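You operate a simulated robot arm through the tools that you are given. There is no shell and no other tool. Be economical: measure what you need, move in short steps, check, and stop when the job is done.

You run a simulated robot arm. Do the job below in one go: nothing can be reset, and whatever is moved stays where it is left.

## Task
Tidy the drawer cabinet: lid on the jar, flat brush in its holder, shoe horn on the brass peg.
Fine: put the lid on the pale wooden box too.

It is judged by the outcome, as a careful person would: the job done as asked, and still so three seconds after it is handed in. It fails if anything else is knocked over, pushed out of place, dropped, spilled or broken. A push-on lid holds only when it is set on centred and level and pressed home; a screw cap is set on level and turned clockwise until tight.

## Robot
A 6-joint arm with a two-finger parallel gripper, fixed in place. Base frame: the origin is at the foot of the arm, x ahead of it, y to its left, z up; the work surface is at about z = 800. Lengths are in mm, angles in degrees, forces in N, time in s.
With the tool pointing down near the work surface it reaches from about 260 to 680 mm from the base axis. Its first joint turns from -66.0 to 66.0 degrees. Payload 2.9 kg.
The TCP is the grasp point between the finger pads, 30 mm short of the fingertips. In the tool frame z runs along the fingers and y along their closing line. The gripper opens to 110 mm. The fingers are 20 mm wide and 10 mm thick; the gripper's body (48 by 112 mm) begins 55 mm behind the TCP.
Orientation is told as [roll, pitch, yaw] about the base's x, y, z axes, in that order, counted from this pose: with the fingers straight down and closing along the base's y, the tool's x points along the base's -x, its y along +y and its z along -z.

## Interface
- The arm moves only by the tool drive_tool. Its argument "increments" is a list of rows, each an object of numbers (a shift or turn left out is 0, a gripper value left out holds the last): "gripper": the opening, from 0 (shut) to 1 (fully open); "dx", "dy", "dz": the shift along the base's x, y, z in mm; "wx", "wy", "wz": the turn, a rotation vector about the base's x, y, z in rad. In form: [{"gripper": .., "dx": .., "dy": .., "dz": .., "wx": .., "wy": .., "wz": ..}, ...]. A call has 1 to 12 rows; each row shifts and turns the commanded pose from where the row before left it. Rows are played at 5 a second. More than 50 mm and 8.6 degrees between two rows, or a gripper value outside its range, and nothing of the call is played. A pose out of reach is approached as far as the arm can. The call stops where the force on the tool passes 70 N (or 10 N more than at its start, if that is more) or the arm is blocked; 0.2 s more then pass. Each finger travels about 108 mm/s and halts on what it meets, pressing with about 29 N; the grip force reading is that of the motor and also rises with nothing between the fingers. The clock runs only during rows and for 0.2 s after the last one: add rows that do not move to give the fingers time. The reply holds the time, the measured pose of the TCP, the force on the tool along the base axes, the opening and the grip force, in the units named above and with some noise, with the torque about the TCP (base axes, N m) and any sound that the robot's microphone picked up.
- Cameras (640 x 400 px; columns grow to the right, rows downward): "scene" is fixed at [60.9, 420.3, 1388.9]; the picture's right is [-0.89, -0.46, 0.00], its down [-0.24, 0.46, -0.86] and it looks along [0.40, -0.76, -0.52] (base axes); focal length 254 px, centre (320, 200). "wrist" rides on the gripper at [72, 17, -103] in the tool frame; the picture's right is [-0.23, 0.97, 0.00], its down [-0.76, -0.18, -0.62] and it looks along [-0.61, -0.14, 0.78] (tool axes); focal length 222 px, centre (320, 200). There is no depth. A picture from a camera that has moved, and an enlarged one, comes with that camera's place and axes in the base frame and with its lens.
- snapshot(camera): a new picture of that camera. No time passes.
- close_up(camera, box): a new picture of the part [left, top, right, bottom] of that camera's present view, enlarged. No time passes.
- job_done(): hands the job in; it is judged then, once.

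Go step by step. Nothing tells you positions but the pictures and the camera data: compare them with the known pose of the tool, close in by small moves and look again before you grip or let go. The budget is 120 turns and 76 pictures, counting those below and the enlarged ones. Unless the task says otherwise, let go and move clear before handing in, and close with one line.

The tools are called after ">>>" as name(argument=value, ...) on one line, values as JSON. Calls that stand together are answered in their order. drive_tool: Moves the arm, as the interface text tells. Its arguments: {"type":"object","properties":{"increments":{"type":"array"}},"required":["increments"]} The other tools are called the same way: snapshot (camera) takes a picture; close_up (camera, box) takes an enlarged picture of a part of a camera's view; job_done () hands the job in.

At the start:

```text
t: 0.0
position: [392.6, 2.2, 1284.5]
tcp_rot: [0.0, 0.0, 0.0]
wrist_force: [0.5, -0.6, 0.1]
ft_torque: [0.0, 0.04, 0.01]
grip_width: 109.9
finger_force: 0.0
```

scene: 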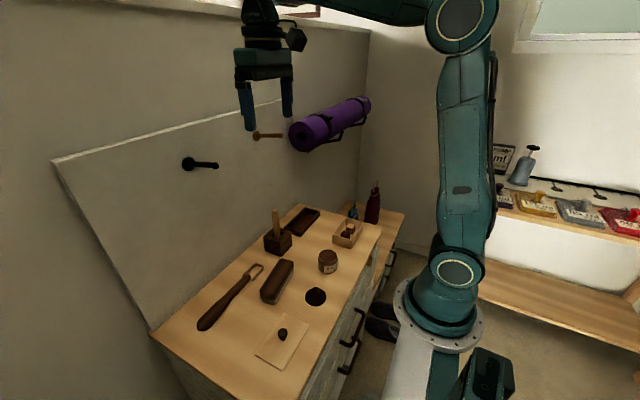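
wrist: 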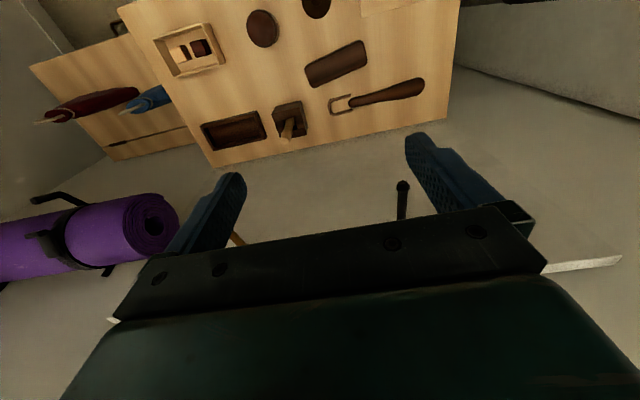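

I see a cabinet top with a shoe horn, a brush, a jar, a dark round lid, a flat square lid with a knob, a pale box, and two pegs on the back panel. I'll enlarge the view to identify each one.

>>> close_up(camera="scene", box=[150, 190, 410, 380])

>>> close_up(camera="scene", box=[160, 80, 380, 230])

>>> close_up(camera="wrist", box=[120, 0, 480, 170])

```text
2.11 times, centred on (280, 285) of scene
camera zoom: at [60.9, 420.3, 1388.9], right [-0.89, -0.46, 0.0], down [-0.24, 0.46, -0.86], along [0.4, -0.76, -0.52], focal length 534 px, centre (404, 21)
```

zoom: 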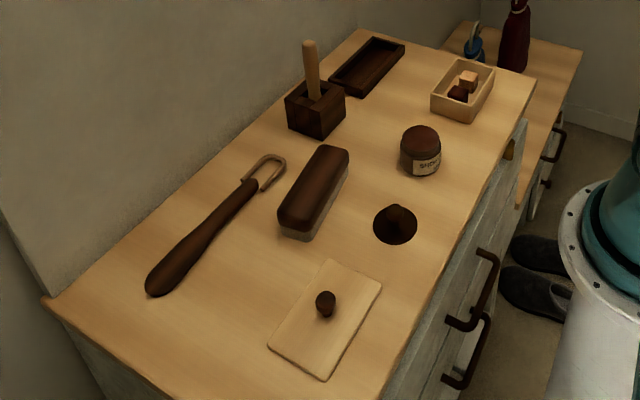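

```text
2.67 times, centred on (270, 155) of scene
camera zoom: at [60.9, 420.3, 1388.9], right [-0.89, -0.46, 0.0], down [-0.24, 0.46, -0.86], along [0.4, -0.76, -0.52], focal length 676 px, centre (453, 320)
```

zoom: 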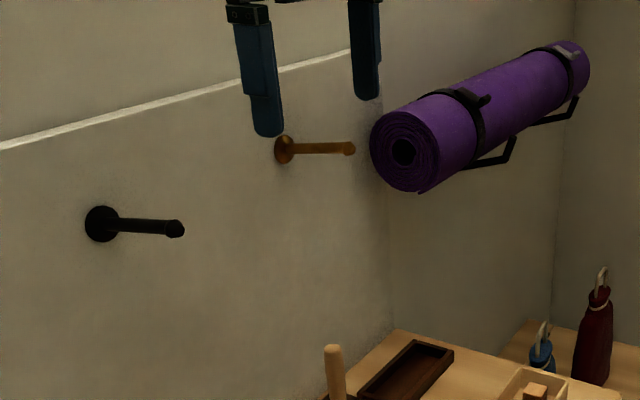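

```text
1.78 times, centred on (300, 85) of wrist
camera zoom: at [320.2, 18.0, 1388.0], right [0.23, 0.97, 0.0], down [0.76, -0.18, 0.62], along [0.61, -0.14, -0.78], focal length 395 px, centre (356, 404)
```

zoom: 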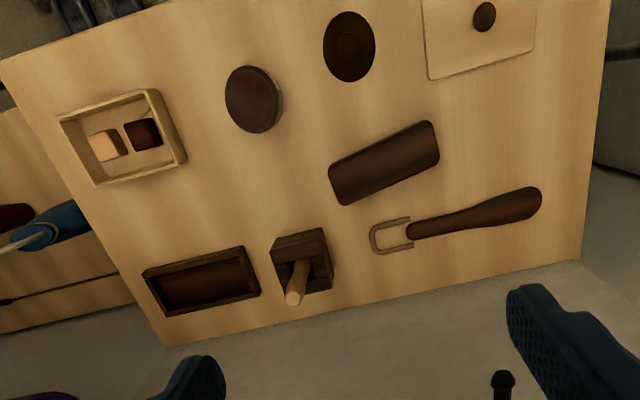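

The cabinet top is at about z 800. My estimates are jar lid (287,18), jar (298,-80), box lid (308,162), box (301,-266), brush (395,36), tray (485,-252), shoe horn along x≈490 and brass peg at y≈-168, z≈1160. I'll go above the jar lid and look again.

>>> drive_tool(increments=[{"dx": -15, "dy": 2, "dz": -40}, {"dx": -15, "dy": 2, "dz": -40}, {"dx": -15, "dy": 2, "dz": -40}, {"dx": -15, "dy": 2, "dz": -40}, {"dx": -15, "dy": 2, "dz": -40}, {"dx": -15, "dy": 2, "dz": -40}, {"dx": -15, "dy": 2, "dz": -40}, {"dz": -40}, {}])

>>> snapshot(camera="wrist")

>>> snapshot(camera="scene")

```text
t: 2.0
position: [288.6, 18.2, 964.0]
tcp_rot: [0.0, 0.0, 0.0]
wrist_force: [0.8, -0.3, -0.4]
ft_torque: [-0.04, -0.01, 0.0]
grip_width: 110.0
finger_force: 0.1
```

```text
70 pictures are left
camera wrist: at [215.1, 34.2, 1067.5], right [0.23, 0.97, 0.0], down [0.76, -0.18, 0.62], along [0.61, -0.14, -0.78], focal length 222 px, centre (320, 200)
```

wrist: 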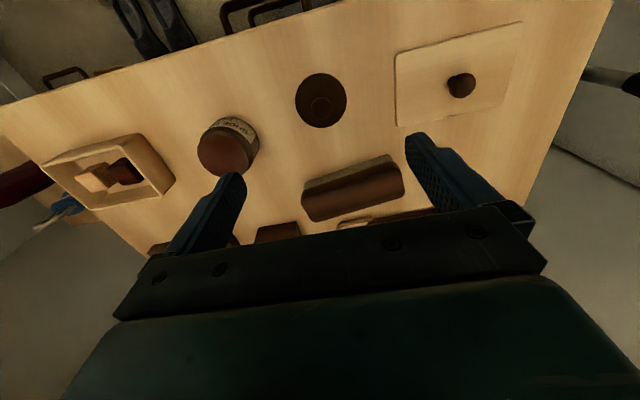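

```text
69 pictures are left
```

scene: 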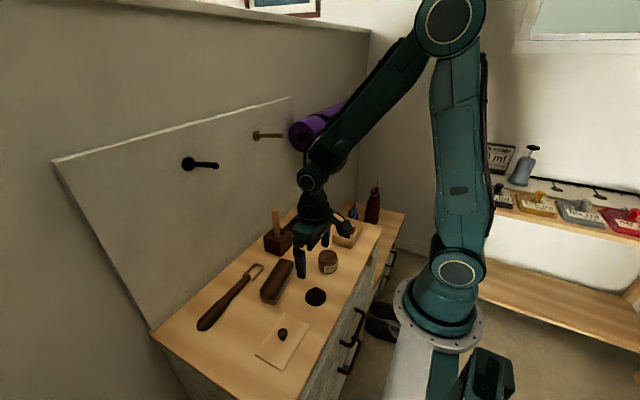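

>>> close_up(camera="wrist", box=[180, 40, 420, 190])

>>> close_up(camera="scene", box=[250, 240, 370, 315])

>>> close_up(camera="wrist", box=[370, 10, 540, 140])

```text
2.67 times, centred on (300, 115) of wrist
camera zoom: at [215.1, 34.2, 1067.5], right [0.23, 0.97, 0.0], down [0.76, -0.18, 0.62], along [0.61, -0.14, -0.78], focal length 592 px, centre (373, 427)
```

zoom: 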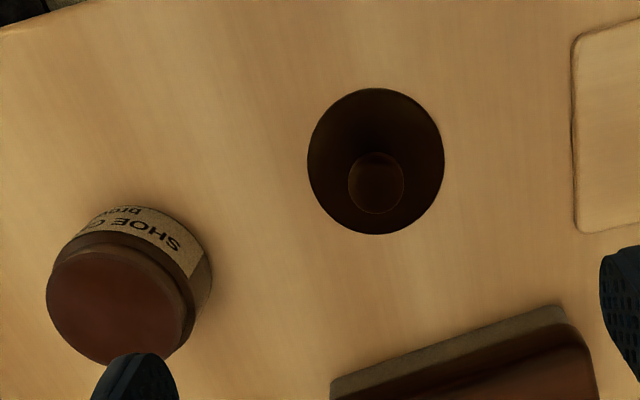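

```text
5.33 times, centred on (310, 278) of scene
camera zoom: at [60.9, 420.3, 1388.9], right [-0.89, -0.46, 0.0], down [-0.24, 0.46, -0.86], along [0.4, -0.76, -0.52], focal length 1353 px, centre (373, -213)
```

zoom: 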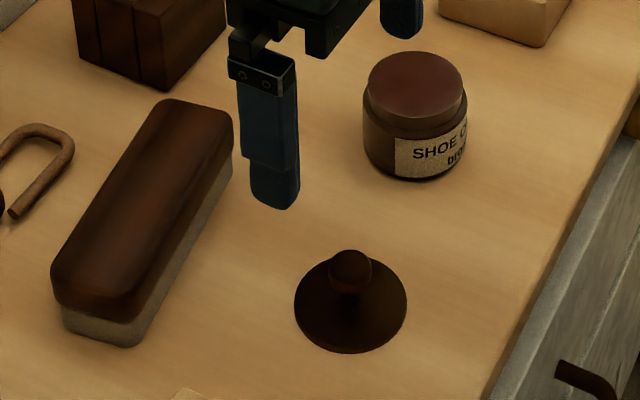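

```text
3.08 times, centred on (455, 75) of wrist
camera zoom: at [215.1, 34.2, 1067.5], right [0.23, 0.97, 0.0], down [0.76, -0.18, 0.62], along [0.61, -0.14, -0.78], focal length 684 px, centre (-95, 585)
```

zoom: 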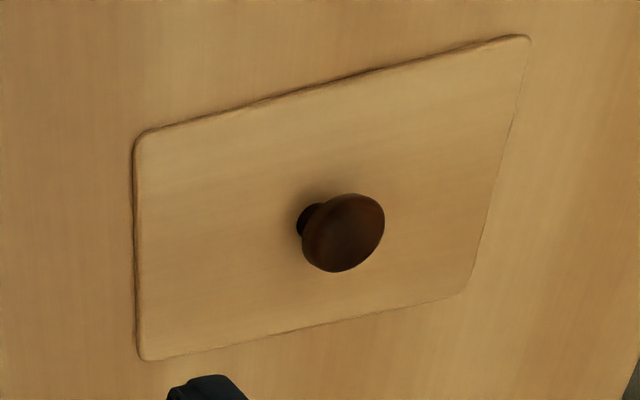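

The jar lid is a 57 mm disc with a knob centred near (284,20.5). I'll lower around the knob with the tips just above the disc.

>>> drive_tool(increments=[{"gripper": 0.45, "dx": -4, "dy": 2.5, "dz": -30}, {"dz": -40}, {"dz": -25}, {}])

>>> close_up(camera="wrist", box=[200, 60, 440, 210])

>>> close_up(camera="scene", box=[250, 240, 370, 315])

```text
t: 3.0
position: [282.2, 18.8, 868.0]
tcp_rot: [0.0, 0.0, 0.1]
wrist_force: [-0.8, -0.1, 0.7]
ft_torque: [-0.01, -0.01, 0.04]
grip_width: 49.7
finger_force: 0.1
```

```text
2.67 times, centred on (320, 135) of wrist
camera zoom: at [209.9, 35.7, 971.9], right [0.23, 0.97, 0.0], down [0.76, -0.18, 0.62], along [0.61, -0.14, -0.78], focal length 592 px, centre (320, 373)
```

zoom: 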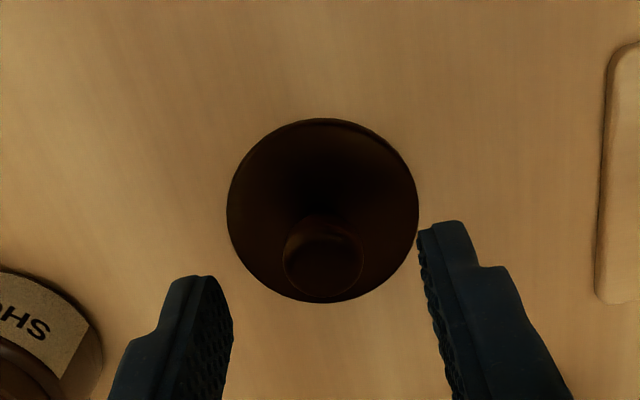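

```text
5.33 times, centred on (310, 278) of scene
camera zoom: at [60.9, 420.3, 1388.9], right [-0.89, -0.46, 0.0], down [-0.24, 0.46, -0.86], along [0.4, -0.76, -0.52], focal length 1353 px, centre (373, -213)
```

zoom: 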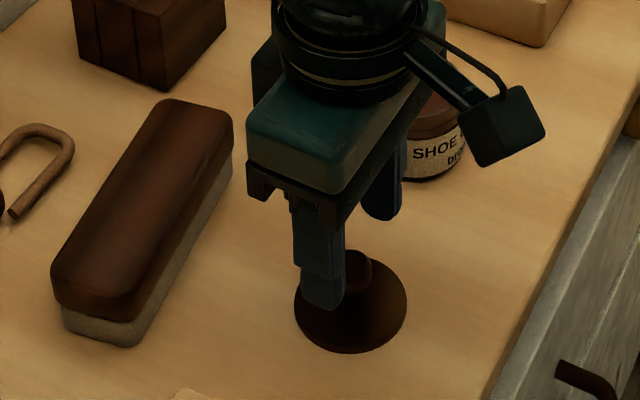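

>>> drive_tool(increments=[{"dx": 1, "dy": 1.2, "dz": -13}, {"dz": -12}, {}, {"gripper": 0.0}, {}, {}, {}])

>>> close_up(camera="wrist", box=[200, 60, 440, 210])

```text
t: 4.6
position: [282.6, 19.3, 843.6]
tcp_rot: [0.0, -0.1, -0.1]
wrist_force: [0.2, 0.4, 0.6]
ft_torque: [0.03, -0.01, -0.01]
grip_width: 19.6
finger_force: 29.0
```

```text
2.67 times, centred on (320, 135) of wrist
camera zoom: at [211.6, 36.0, 947.0], right [0.23, 0.97, 0.0], down [0.76, -0.18, 0.62], along [0.61, -0.14, -0.78], focal length 592 px, centre (320, 373)
```

zoom: 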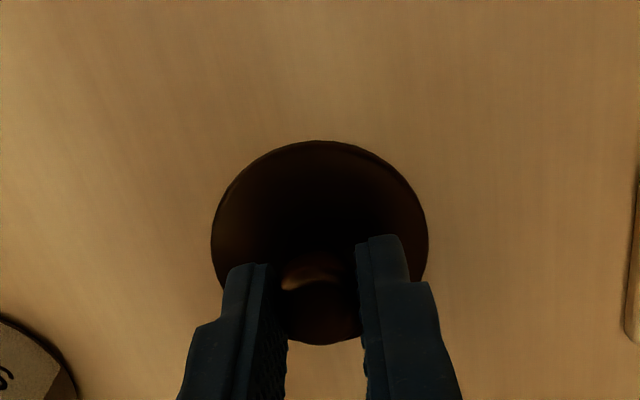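

I have the knob. I'll lift it, move part-way to the jar and measure the jar's position.

>>> drive_tool(increments=[{"dz": 15}, {"dz": 30}, {"dz": 40}, {"dx": 3, "dy": -20}, {"dx": 3, "dy": -20}, {}])

>>> snapshot(camera="wrist")

>>> close_up(camera="scene", box=[270, 215, 390, 290])

```text
t: 6.0
position: [290.7, -20.5, 928.6]
tcp_rot: [0.0, 0.0, 0.0]
wrist_force: [0.5, -0.5, -0.2]
ft_torque: [0.01, 0.02, -0.03]
grip_width: 19.4
finger_force: 28.9
```

```text
62 pictures are left
camera wrist: at [218.8, -3.8, 1032.7], right [0.23, 0.97, 0.0], down [0.76, -0.18, 0.62], along [0.61, -0.14, -0.78], focal length 222 px, centre (320, 200)
```

wrist: 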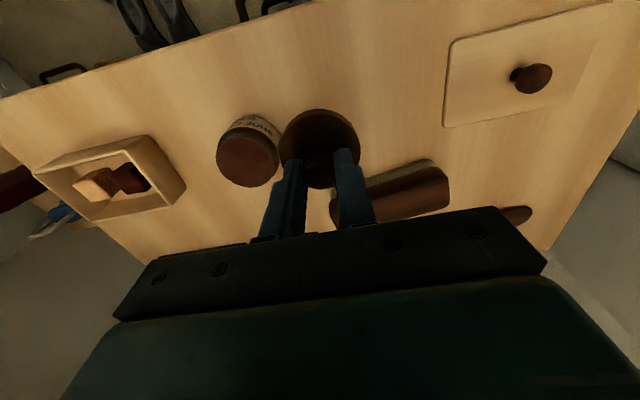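

```text
5.33 times, centred on (330, 252) of scene
camera zoom: at [60.9, 420.3, 1388.9], right [-0.89, -0.46, 0.0], down [-0.24, 0.46, -0.86], along [0.4, -0.76, -0.52], focal length 1353 px, centre (267, -80)
```

zoom: 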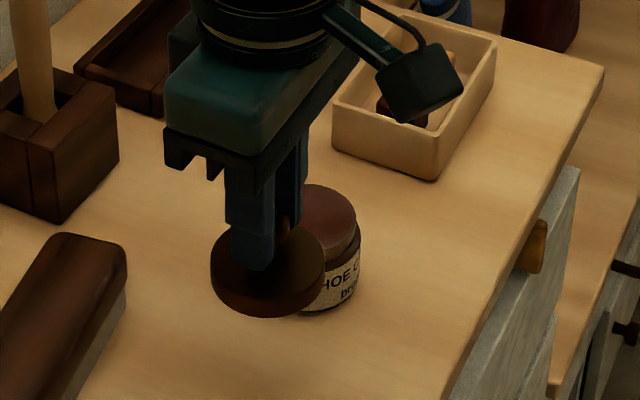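

>>> drive_tool(increments=[{"dx": 4, "dy": -35}, {"dx": 6, "dy": -34}, {}])

>>> close_up(camera="wrist", box=[200, 60, 440, 210])

>>> close_up(camera="scene", box=[270, 215, 390, 290])

```text
t: 6.8
position: [302.1, -89.5, 928.4]
tcp_rot: [0.0, 0.0, 0.0]
wrist_force: [0.5, -0.2, -0.2]
ft_torque: [-0.03, -0.01, -0.01]
grip_width: 19.5
finger_force: 29.3
```

```text
2.67 times, centred on (320, 135) of wrist
camera zoom: at [229.5, -73.1, 1032.8], right [0.23, 0.97, 0.0], down [0.76, -0.18, 0.62], along [0.61, -0.14, -0.78], focal length 592 px, centre (320, 373)
```

zoom: 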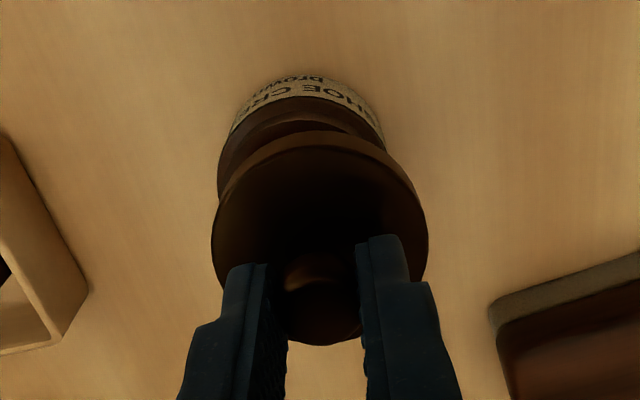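

```text
5.33 times, centred on (330, 252) of scene
camera zoom: at [60.9, 420.3, 1388.9], right [-0.89, -0.46, 0.0], down [-0.24, 0.46, -0.86], along [0.4, -0.76, -0.52], focal length 1353 px, centre (267, -80)
```

zoom: 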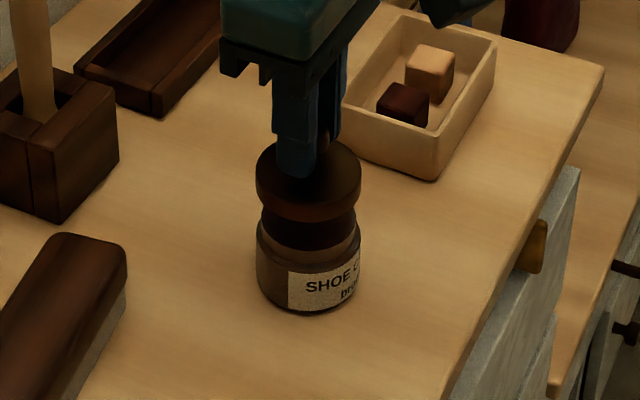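

>>> close_up(camera="wrist", box=[264, 75, 376, 145])

```text
5.71 times, centred on (320, 110) of wrist
camera zoom: at [229.5, -73.1, 1032.8], right [0.23, 0.97, 0.0], down [0.76, -0.18, 0.62], along [0.61, -0.14, -0.78], focal length 1269 px, centre (320, 714)
```

zoom: 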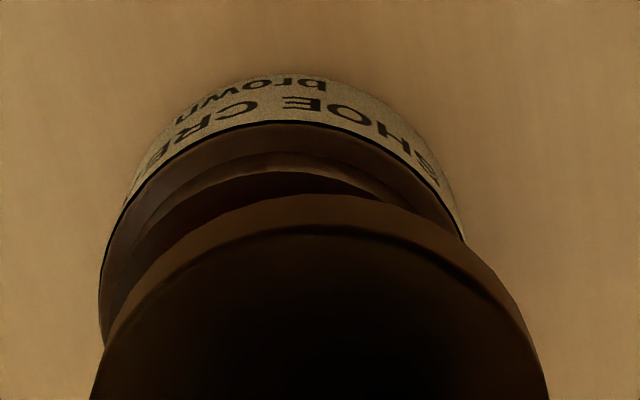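

The wrist view shows the jar about 5 mm further to -y than the lid. I'll correct that and check again.

>>> drive_tool(increments=[{"dx": 2, "dy": -5.3, "dz": -12}, {}])

>>> close_up(camera="wrist", box=[264, 75, 376, 145])

>>> close_up(camera="scene", box=[290, 235, 370, 285])

```text
t: 7.4
position: [303.6, -96.4, 917.6]
tcp_rot: [0.0, 0.0, -0.1]
wrist_force: [-0.3, -0.2, 0.8]
ft_torque: [0.0, 0.01, 0.0]
grip_width: 19.6
finger_force: 29.1
```

```text
5.71 times, centred on (320, 110) of wrist
camera zoom: at [231.7, -78.8, 1021.0], right [0.23, 0.97, 0.0], down [0.76, -0.18, 0.62], along [0.61, -0.14, -0.78], focal length 1269 px, centre (320, 714)
```

zoom: 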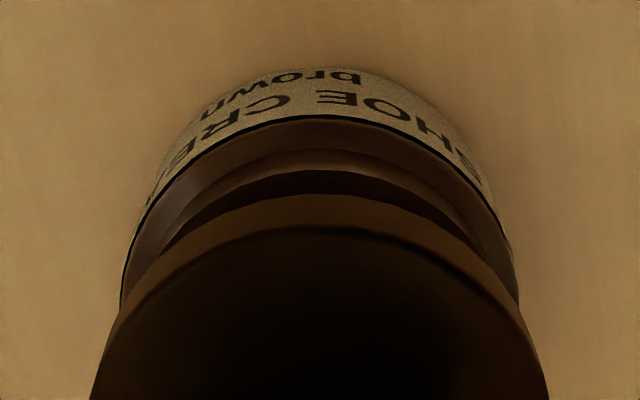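

```text
8.00 times, centred on (330, 260) of scene
camera zoom: at [60.9, 420.3, 1388.9], right [-0.89, -0.46, 0.0], down [-0.24, 0.46, -0.86], along [0.4, -0.76, -0.52], focal length 2030 px, centre (240, -280)
```

zoom: 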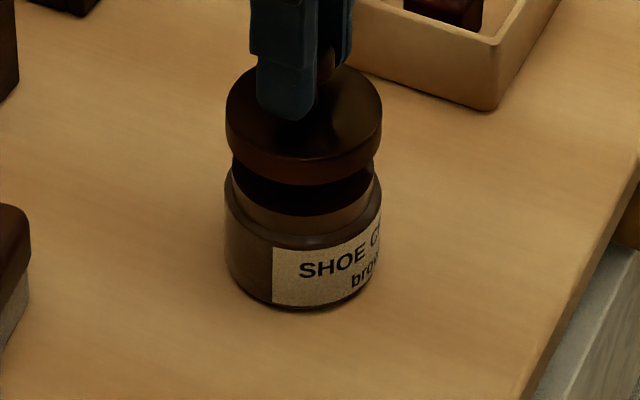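

The lid is aligned in both views. I'll lower it and press.

>>> drive_tool(increments=[{"dz": -12}, {"dz": -6}, {"dz": -3}, {"dz": -3}, {"dz": -2}, {"dz": -2}, {"dz": -2}, {"dz": -2}])

>>> close_up(camera="scene", box=[290, 235, 370, 285])

```text
t: 9.2
position: [304.2, -96.1, 884.8]
tcp_rot: [0.0, -0.2, 0.0]
wrist_force: [1.1, 0.8, 34.2]
ft_torque: [0.0, -0.03, 0.0]
grip_width: 20.1
finger_force: 29.4
heard: snap
```

```text
8.00 times, centred on (330, 260) of scene
camera zoom: at [60.6, 420.4, 1388.9], right [-0.89, -0.46, 0.0], down [-0.24, 0.46, -0.86], along [0.4, -0.76, -0.52], focal length 2030 px, centre (240, -280)
```

zoom: 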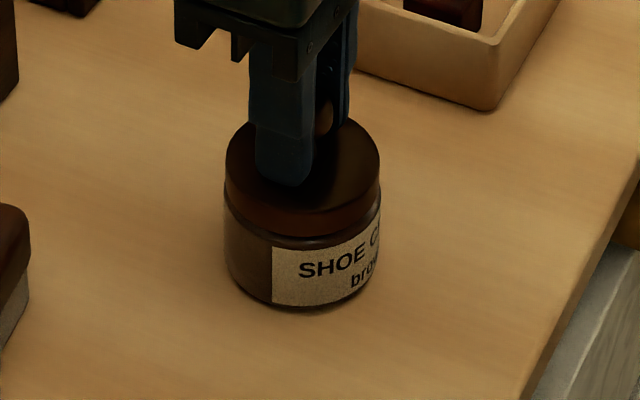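

It snapped on level. I'll release, rise and move over the box lid.

>>> drive_tool(increments=[{"dz": 1}, {"gripper": 0.45}, {}, {"dz": 20}, {"dz": 40}, {"dz": 15, "dy": 45}, {"dy": 48}, {"dy": 48}, {"dy": 48}, {"dy": 48}, {"dy": 21}, {}])

>>> snapshot(camera="wrist")

>>> close_up(camera="scene", box=[230, 230, 390, 380])

```text
t: 11.8
position: [302.2, 163.7, 962.0]
tcp_rot: [0.0, 0.1, 0.0]
wrist_force: [-0.4, 0.3, -0.8]
ft_torque: [0.0, 0.02, -0.02]
grip_width: 49.4
finger_force: 0.1
```

```text
54 pictures are left
camera wrist: at [230.1, 179.6, 1065.5], right [0.23, 0.97, 0.0], down [0.76, -0.18, 0.62], along [0.61, -0.14, -0.78], focal length 222 px, centre (320, 200)
```

wrist: 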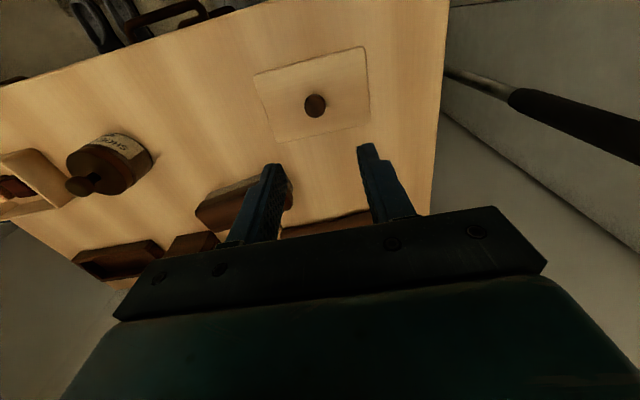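

```text
2.67 times, centred on (310, 305) of scene
camera zoom: at [60.9, 420.3, 1388.9], right [-0.89, -0.46, 0.0], down [-0.24, 0.46, -0.86], along [0.4, -0.76, -0.52], focal length 676 px, centre (347, -80)
```

zoom: 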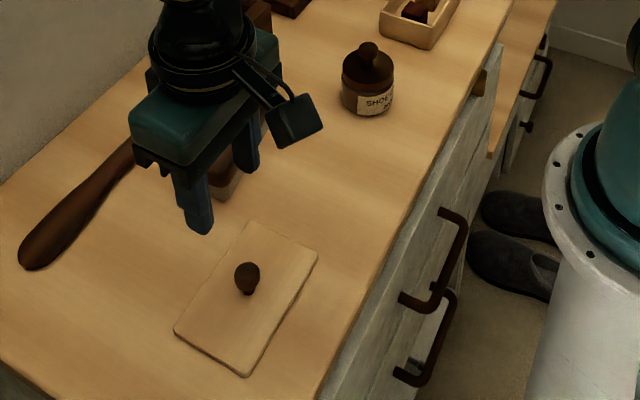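

>>> drive_tool(increments=[{"dx": -7, "dy": -1.5, "dz": -40}, {"dz": -40}, {"dz": -12}, {}])

>>> snapshot(camera="wrist")

>>> close_up(camera="scene", box=[230, 290, 350, 375])

```text
t: 12.8
position: [294.7, 161.6, 868.1]
tcp_rot: [0.0, 0.0, 0.0]
wrist_force: [0.2, -0.7, -0.7]
ft_torque: [0.01, 0.0, -0.01]
grip_width: 49.3
finger_force: 0.0
```

```text
52 pictures are left
camera wrist: at [222.6, 178.1, 972.4], right [0.23, 0.97, 0.0], down [0.76, -0.18, 0.62], along [0.61, -0.14, -0.78], focal length 222 px, centre (320, 200)
```

wrist: 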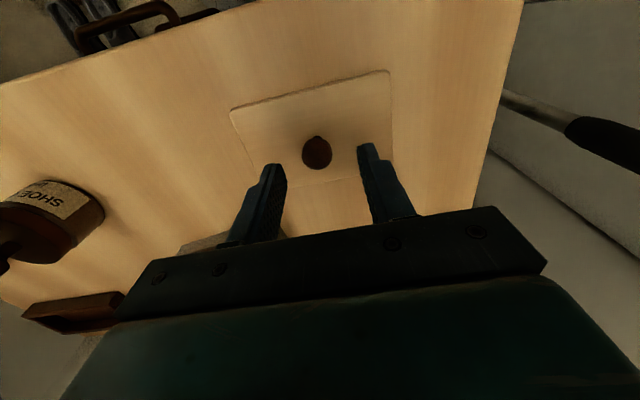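

```text
4.71 times, centred on (290, 332) of scene
camera zoom: at [60.9, 420.3, 1388.9], right [-0.89, -0.46, 0.0], down [-0.24, 0.46, -0.86], along [0.4, -0.76, -0.52], focal length 1194 px, centre (461, -424)
```

zoom: 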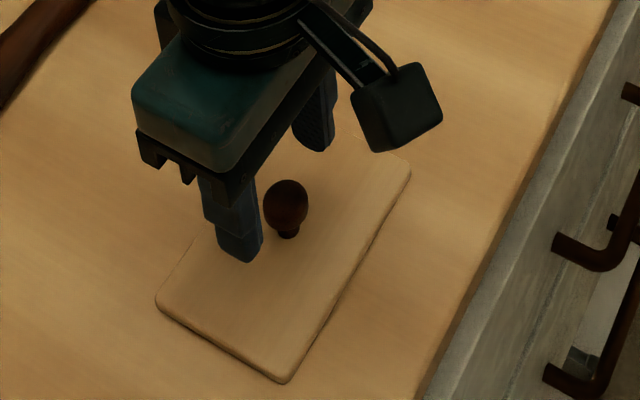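

>>> drive_tool(increments=[{"dy": -2, "dz": -13}, {"dz": -13}, {}, {"gripper": 0.0}, {}, {}, {}])

>>> close_up(camera="wrist", box=[200, 60, 440, 210])

>>> close_up(camera="scene", box=[230, 290, 350, 375])

```text
t: 14.4
position: [295.5, 159.9, 842.8]
tcp_rot: [0.0, 0.0, 0.0]
wrist_force: [0.5, -0.5, -0.5]
ft_torque: [0.0, 0.01, 0.03]
grip_width: 20.1
finger_force: 28.8
```

```text
2.67 times, centred on (320, 135) of wrist
camera zoom: at [223.5, 177.0, 946.4], right [0.23, 0.97, 0.0], down [0.76, -0.18, 0.62], along [0.61, -0.14, -0.78], focal length 592 px, centre (320, 373)
```

zoom: 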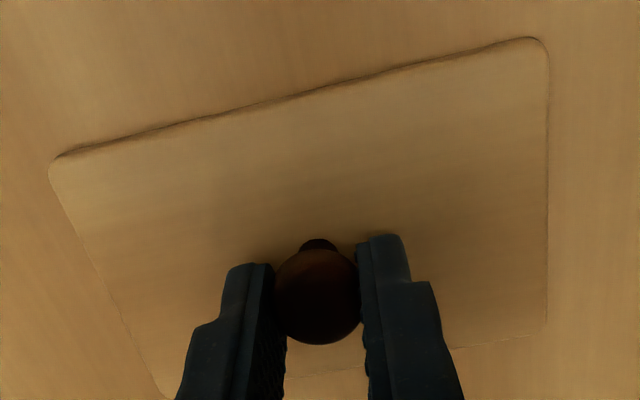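

```text
4.71 times, centred on (290, 332) of scene
camera zoom: at [60.9, 420.3, 1388.9], right [-0.89, -0.46, 0.0], down [-0.24, 0.46, -0.86], along [0.4, -0.76, -0.52], focal length 1194 px, centre (461, -424)
```

zoom: 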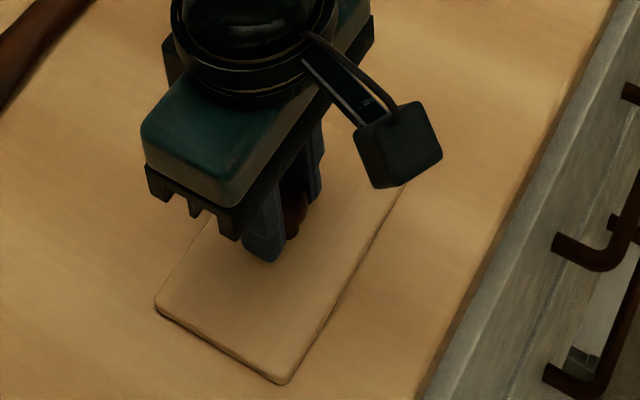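

>>> drive_tool(increments=[{"dz": 10}, {"dz": 30}, {"dz": 40}, {"dz": 32}, {"dy": -40}, {"dy": -45}, {"dy": -45}, {"dy": -45}, {"dy": -45}, {"dy": -45}, {"dy": -45}, {}])

>>> snapshot(camera="wrist")

>>> close_up(camera="scene", box=[290, 190, 410, 265])

```text
t: 17.0
position: [297.8, -150.7, 955.8]
tcp_rot: [-0.1, 0.0, 0.0]
wrist_force: [1.3, -0.9, -0.6]
ft_torque: [0.0, 0.02, -0.03]
grip_width: 20.0
finger_force: 28.7
```

```text
48 pictures are left
camera wrist: at [224.9, -134.4, 1059.1], right [0.23, 0.97, 0.0], down [0.76, -0.18, 0.62], along [0.61, -0.14, -0.78], focal length 222 px, centre (320, 200)
```

wrist: 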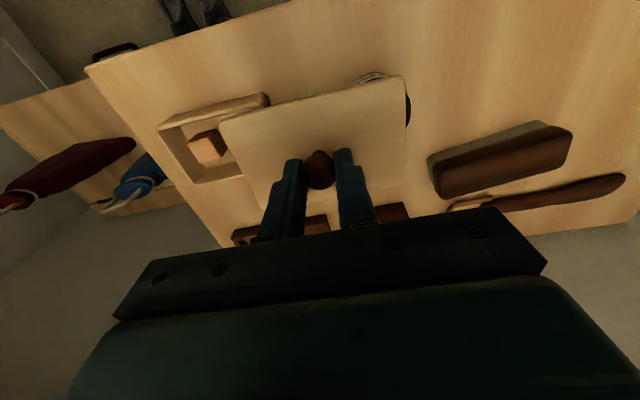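

```text
5.33 times, centred on (350, 228) of scene
camera zoom: at [60.9, 420.3, 1388.9], right [-0.89, -0.46, 0.0], down [-0.24, 0.46, -0.86], along [0.4, -0.76, -0.52], focal length 1353 px, centre (160, 53)
```

zoom: 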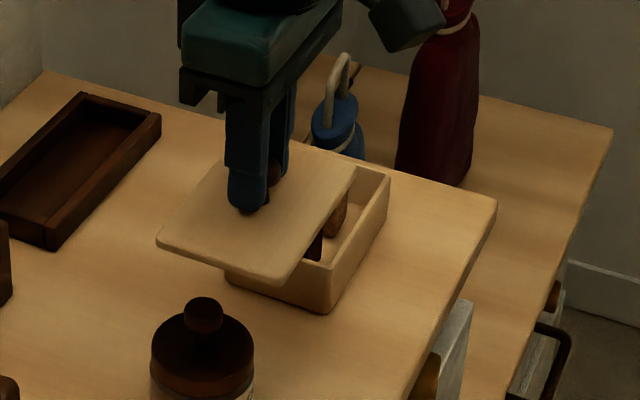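

Box centre looks to be near (306,-262) with its rim at about z 834. I'll move the lid over it, lower some and compare edges.

>>> drive_tool(increments=[{"dx": 2, "dy": -40}, {"dx": 3, "dy": -40}, {"dx": 3, "dy": -31}, {"dz": -30}, {"dz": -20}, {}])

>>> close_up(camera="wrist", box=[200, 60, 440, 210])

>>> close_up(camera="scene", box=[300, 195, 400, 258])

```text
t: 18.4
position: [302.2, -261.3, 903.9]
tcp_rot: [-0.1, 0.0, 0.0]
wrist_force: [-0.5, 0.4, -0.2]
ft_torque: [-0.02, 0.0, 0.01]
grip_width: 19.9
finger_force: 28.8
```

```text
2.67 times, centred on (320, 135) of wrist
camera zoom: at [230.2, -244.5, 1007.7], right [0.23, 0.97, 0.0], down [0.76, -0.18, 0.62], along [0.61, -0.14, -0.78], focal length 592 px, centre (320, 373)
```

zoom: 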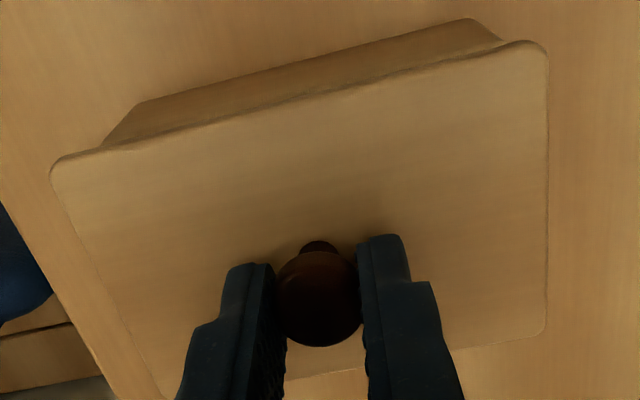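

```text
6.35 times, centred on (350, 226) of scene
camera zoom: at [60.9, 420.3, 1388.9], right [-0.89, -0.46, 0.0], down [-0.24, 0.46, -0.86], along [0.4, -0.76, -0.52], focal length 1611 px, centre (130, 32)
```

zoom: 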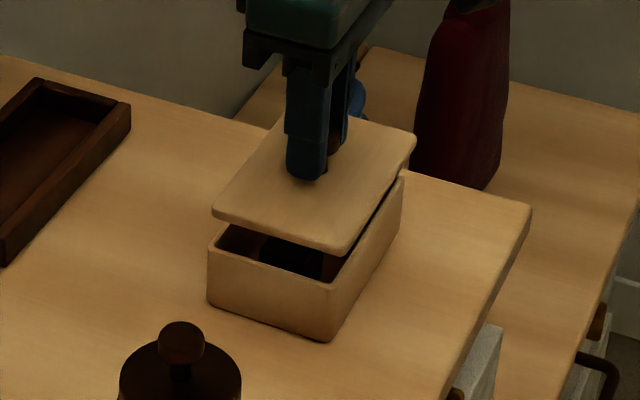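

>>> drive_tool(increments=[{"dx": 3, "dz": -6}, {"dz": -6}, {}])

>>> close_up(camera="wrist", box=[200, 60, 440, 210])

>>> close_up(camera="scene", box=[325, 205, 405, 255])

```text
t: 19.2
position: [306.3, -260.7, 893.2]
tcp_rot: [-0.1, 0.0, 0.1]
wrist_force: [-0.1, -0.5, -0.1]
ft_torque: [0.03, 0.0, 0.01]
grip_width: 20.0
finger_force: 29.4
```

```text
2.67 times, centred on (320, 135) of wrist
camera zoom: at [233.8, -244.1, 996.0], right [0.23, 0.97, 0.0], down [0.76, -0.18, 0.62], along [0.61, -0.14, -0.78], focal length 592 px, centre (320, 373)
```

zoom: 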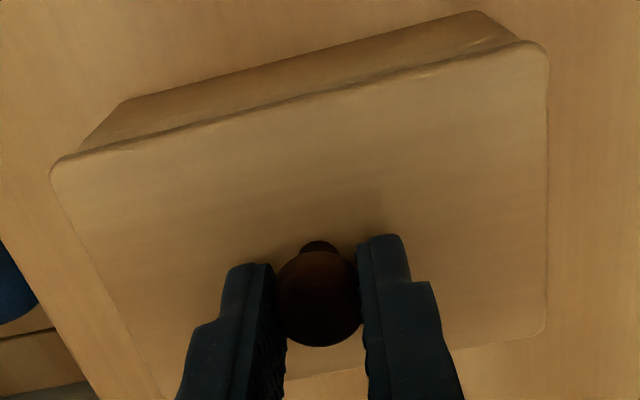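

```text
8.00 times, centred on (365, 230) of scene
camera zoom: at [60.9, 420.3, 1388.9], right [-0.89, -0.46, 0.0], down [-0.24, 0.46, -0.86], along [0.4, -0.76, -0.52], focal length 2030 px, centre (-40, -40)
```

zoom: 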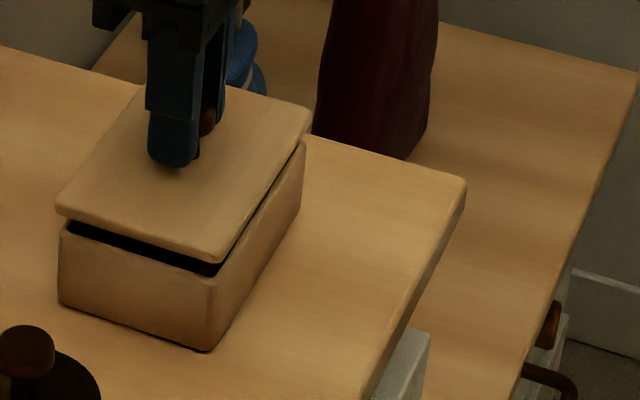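

>>> drive_tool(increments=[{"dz": -3}, {"dz": -2}, {}])

>>> close_up(camera="scene", box=[328, 208, 388, 253])

>>> close_up(camera="wrist", box=[210, 60, 420, 130])

```text
t: 20.0
position: [306.1, -260.6, 886.7]
tcp_rot: [0.0, 0.0, 0.1]
wrist_force: [0.0, -0.1, 0.1]
ft_torque: [0.01, 0.02, 0.0]
grip_width: 20.1
finger_force: 29.3
```

```text
8.89 times, centred on (358, 230) of scene
camera zoom: at [60.9, 420.3, 1388.9], right [-0.89, -0.46, 0.0], down [-0.24, 0.46, -0.86], along [0.4, -0.76, -0.52], focal length 2255 px, centre (-18, -71)
```

zoom: 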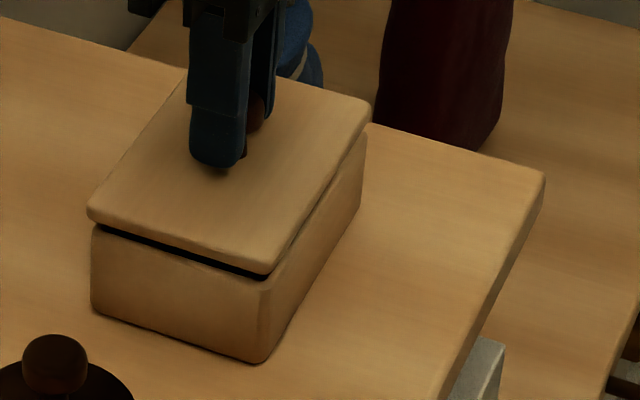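

```text
3.05 times, centred on (315, 95) of wrist
camera zoom: at [234.4, -244.6, 991.4], right [0.23, 0.97, 0.0], down [0.76, -0.18, 0.62], along [0.61, -0.14, -0.78], focal length 677 px, centre (335, 520)
```

zoom: 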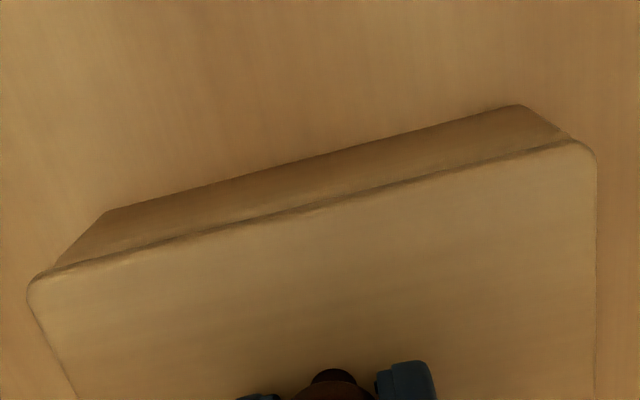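

Both views show the lid centred on the box with even overhang. I'll press it down.

>>> drive_tool(increments=[{"dz": -2}, {"dz": -2}, {"dz": -1.5}, {"dz": -1.5}, {"dz": -1.5}, {"dz": -1.5}, {}])

>>> close_up(camera="scene", box=[328, 208, 388, 253])

```text
t: 21.6
position: [306.8, -259.5, 880.1]
tcp_rot: [0.1, -0.1, 0.2]
wrist_force: [-6.4, 15.2, 33.4]
ft_torque: [0.36, 0.14, 0.0]
grip_width: 20.1
finger_force: 28.6
heard: snap
```

```text
8.89 times, centred on (358, 230) of scene
camera zoom: at [60.5, 421.0, 1388.7], right [-0.89, -0.46, 0.0], down [-0.24, 0.46, -0.86], along [0.4, -0.76, -0.52], focal length 2255 px, centre (-18, -71)
```

zoom: 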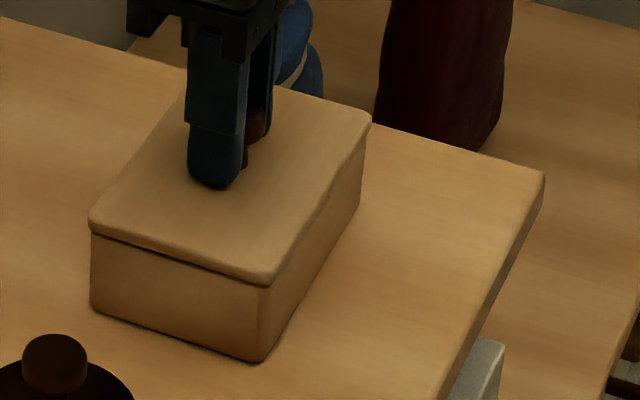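

Box lid snapped on too. I'll release and go above the brush to look.

>>> drive_tool(increments=[{"dz": 2}, {"gripper": 0.45}, {}, {"dz": 20}, {"dz": 45}, {"dz": 20}, {"dy": 48}, {"dy": 48}, {"dy": 48, "dx": 15}, {"dy": 48, "dx": 25}, {"dy": 48, "dx": 25}, {"dy": 48, "dx": 15}])

>>> snapshot(camera="wrist")

>>> snapshot(camera="scene")

```text
refused: row 9 steps farther than a row can; nothing moved
```

```text
39 pictures are left
camera wrist: at [234.4, -244.5, 982.7], right [0.23, 0.97, 0.0], down [0.76, -0.18, 0.62], along [0.61, -0.14, -0.78], focal length 222 px, centre (320, 200)
```

wrist: 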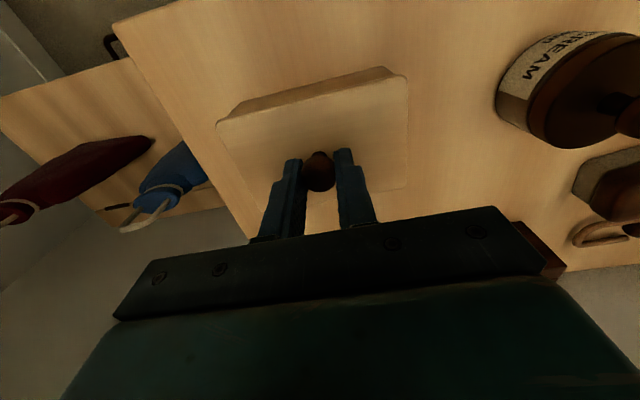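

```text
38 pictures are left
```

scene: 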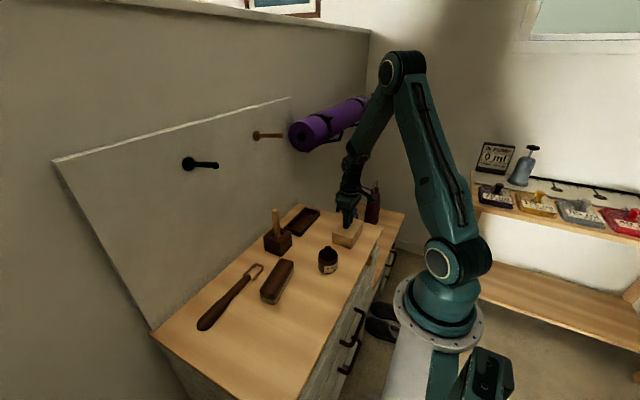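

The row step was too big, so I'll use smaller rows.

>>> drive_tool(increments=[{"dz": 2}, {"gripper": 0.45}, {}, {"dz": 20}, {"dz": 45}, {"dz": 20}, {"dy": 45}, {"dy": 45}, {"dy": 45}, {"dy": 43, "dx": 20}, {"dy": 43, "dx": 20}, {"dy": 40, "dx": 20}])

>>> snapshot(camera="wrist")

>>> close_up(camera="scene", box=[180, 190, 360, 340])

```text
t: 24.2
position: [369.2, 0.4, 964.1]
tcp_rot: [0.0, -0.1, -0.1]
wrist_force: [-0.3, -0.1, -0.2]
ft_torque: [-0.01, 0.0, 0.01]
grip_width: 49.6
finger_force: 0.3
```

```text
37 pictures are left
camera wrist: at [295.9, 17.1, 1067.7], right [0.23, 0.97, 0.0], down [0.76, -0.18, 0.62], along [0.61, -0.14, -0.78], focal length 222 px, centre (320, 200)
```

wrist: 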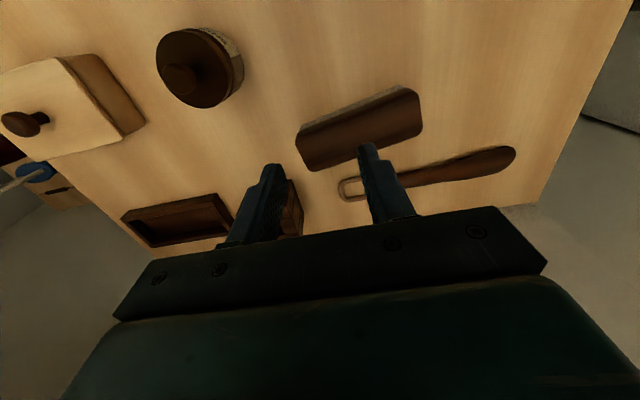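

```text
2.67 times, centred on (270, 265) of scene
camera zoom: at [60.9, 420.3, 1388.9], right [-0.89, -0.46, 0.0], down [-0.24, 0.46, -0.86], along [0.4, -0.76, -0.52], focal length 676 px, centre (453, 27)
```

zoom: 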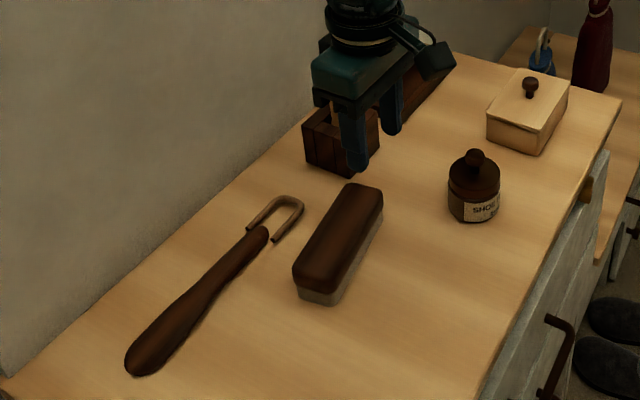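

The brush centre is near (396,36), turned about +10° from y, with its top near z 840. The tray is axis-aligned near (490,-255). I'll yaw the tool by -80° so the fingers span the brush's width.

>>> drive_tool(increments=[{"gripper": 0.7, "dx": 2.7, "dy": 3.5, "wz": -0.1396}, {"dx": 2.7, "dy": 3.5, "wz": -0.1396}, {"dx": 2.7, "dy": 3.5, "wz": -0.1396}, {"dx": 2.7, "dy": 3.5, "wz": -0.1396}, {"dx": 2.7, "dy": 3.5, "wz": -0.1396}, {"dx": 2.7, "dy": 3.5, "wz": -0.1396}, {"dx": 2.7, "dy": 3.5, "wz": -0.1396}, {"dx": 2.7, "dy": 3.5, "wz": -0.1396}, {"dx": 2.7, "dy": 3.5, "wz": -0.1396}, {"dx": 2.7, "dy": 3.5, "wz": -0.1396}, {}])

>>> snapshot(camera="wrist")

```text
t: 26.6
position: [394.6, 34.6, 965.2]
tcp_rot: [0.1, 0.0, -80.1]
wrist_force: [-0.1, 0.7, 0.5]
ft_torque: [0.03, -0.02, 0.0]
grip_width: 76.9
finger_force: 0.1
```

```text
35 pictures are left
camera wrist: at [398.1, 108.7, 1069.2], right [1.0, -0.06, 0.0], down [-0.04, -0.78, 0.62], along [-0.04, -0.62, -0.78], focal length 222 px, centre (320, 200)
```

wrist: 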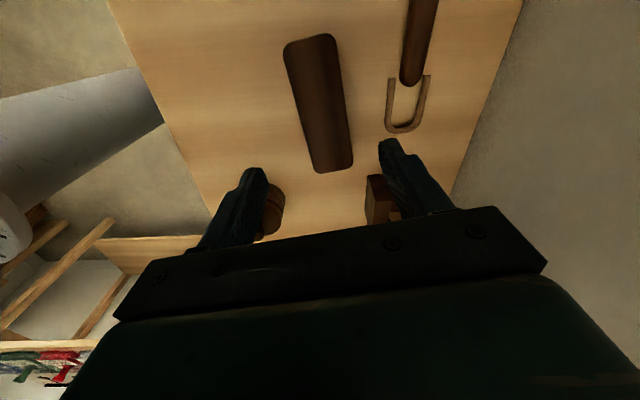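

>>> drive_tool(increments=[{"dx": 1.3, "dy": 1, "wz": -0.015, "dz": -40}, {"dz": -40}, {"dz": -20}, {"dz": -14}, {}])

>>> snapshot(camera="wrist")

>>> close_up(camera="scene", box=[230, 230, 340, 315])

```text
t: 27.8
position: [395.9, 35.9, 851.8]
tcp_rot: [0.0, -0.1, -80.8]
wrist_force: [0.5, 0.6, -0.2]
ft_torque: [-0.03, 0.0, -0.03]
grip_width: 77.0
finger_force: 0.0
```

```text
34 pictures are left
camera wrist: at [400.7, 109.0, 956.0], right [1.0, -0.07, 0.0], down [-0.05, -0.78, 0.62], along [-0.04, -0.62, -0.78], focal length 222 px, centre (320, 200)
```

wrist: 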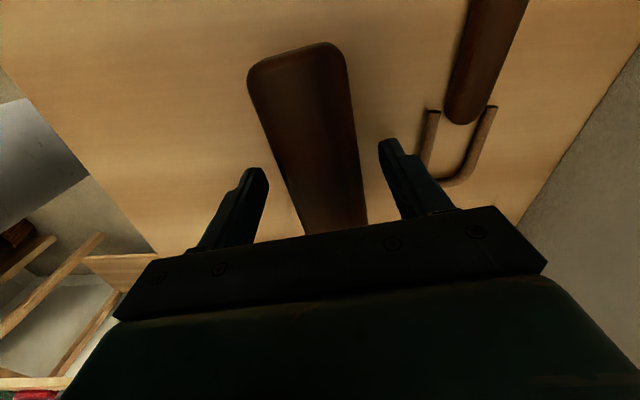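

```text
4.71 times, centred on (285, 272) of scene
camera zoom: at [60.9, 420.3, 1388.9], right [-0.89, -0.46, 0.0], down [-0.24, 0.46, -0.86], along [0.4, -0.76, -0.52], focal length 1194 px, centre (485, -141)
```

zoom: 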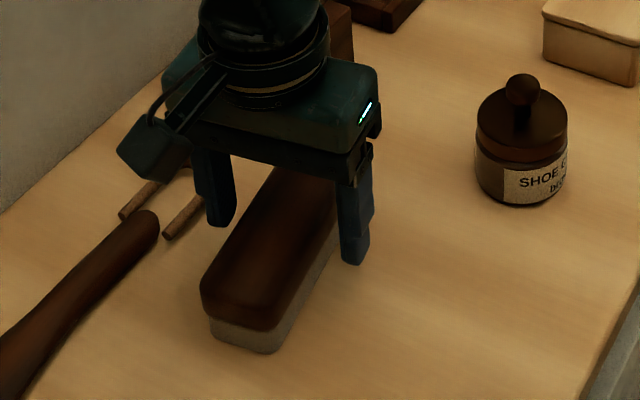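

>>> drive_tool(increments=[{"dz": -2, "gripper": 0.0}, {}, {}, {}, {"dz": 10}, {"dz": 30}, {"dz": 40}, {}])

>>> close_up(camera="scene", box=[230, 190, 360, 290])

>>> snapshot(camera="wrist")

```text
t: 29.6
position: [395.3, 35.1, 929.4]
tcp_rot: [0.0, 0.0, -80.9]
wrist_force: [0.7, 0.4, -1.3]
ft_torque: [0.02, 0.03, 0.0]
grip_width: 47.4
finger_force: 28.9
```

```text
4.00 times, centred on (295, 240) of scene
camera zoom: at [60.9, 420.3, 1388.9], right [-0.89, -0.46, 0.0], down [-0.24, 0.46, -0.86], along [0.4, -0.76, -0.52], focal length 1015 px, centre (420, 40)
```

zoom: 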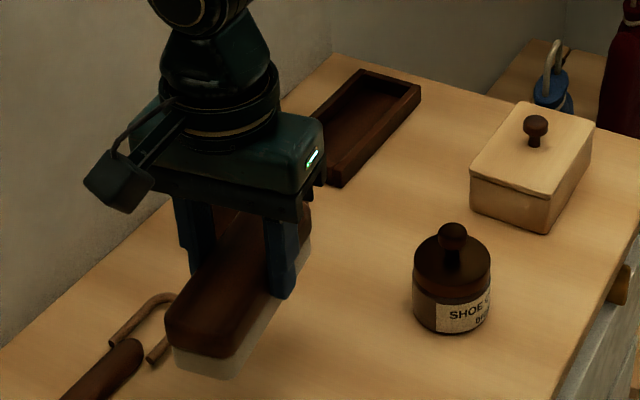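

```text
31 pictures are left
camera wrist: at [400.2, 109.5, 1033.8], right [1.0, -0.07, 0.0], down [-0.05, -0.78, 0.62], along [-0.04, -0.62, -0.78], focal length 222 px, centre (320, 200)
```

wrist: 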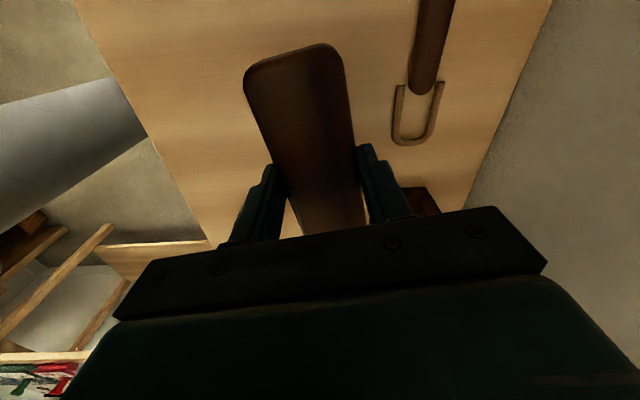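

Brush gripped. I'll carry it around the front of the stick block, turn it square and bring it over the tray.

>>> drive_tool(increments=[{"dx": -10, "dz": 40}, {"dx": -10, "dy": -40}, {"dy": -45, "wz": -0.04}, {"dy": -45, "wz": -0.04}, {"dy": -45, "wz": -0.04}, {"dy": -45, "wz": -0.039}, {"dy": -45}, {"dy": -25}, {"dx": 40}, {"dx": 40}, {}])

>>> snapshot(camera="wrist")

>>> close_up(camera="scene", box=[240, 160, 370, 260])

```text
t: 32.0
position: [456.9, -251.6, 968.9]
tcp_rot: [0.0, 0.0, -89.9]
wrist_force: [0.4, 0.6, -2.4]
ft_torque: [-0.03, 0.02, 0.02]
grip_width: 47.3
finger_force: 28.9
```

```text
30 pictures are left
camera wrist: at [472.1, -180.6, 1073.0], right [0.97, -0.23, 0.0], down [-0.18, -0.76, 0.62], along [-0.14, -0.61, -0.78], focal length 222 px, centre (320, 200)
```

wrist: 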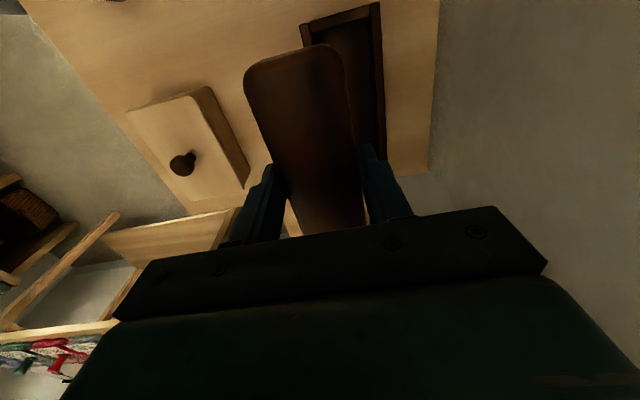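

```text
4.00 times, centred on (305, 210) of scene
camera zoom: at [61.0, 420.3, 1388.9], right [-0.89, -0.46, 0.0], down [-0.24, 0.46, -0.86], along [0.4, -0.76, -0.52], focal length 1015 px, centre (380, 160)
```

zoom: 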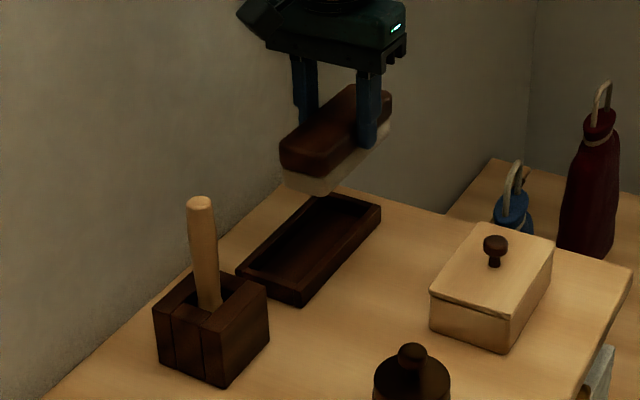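

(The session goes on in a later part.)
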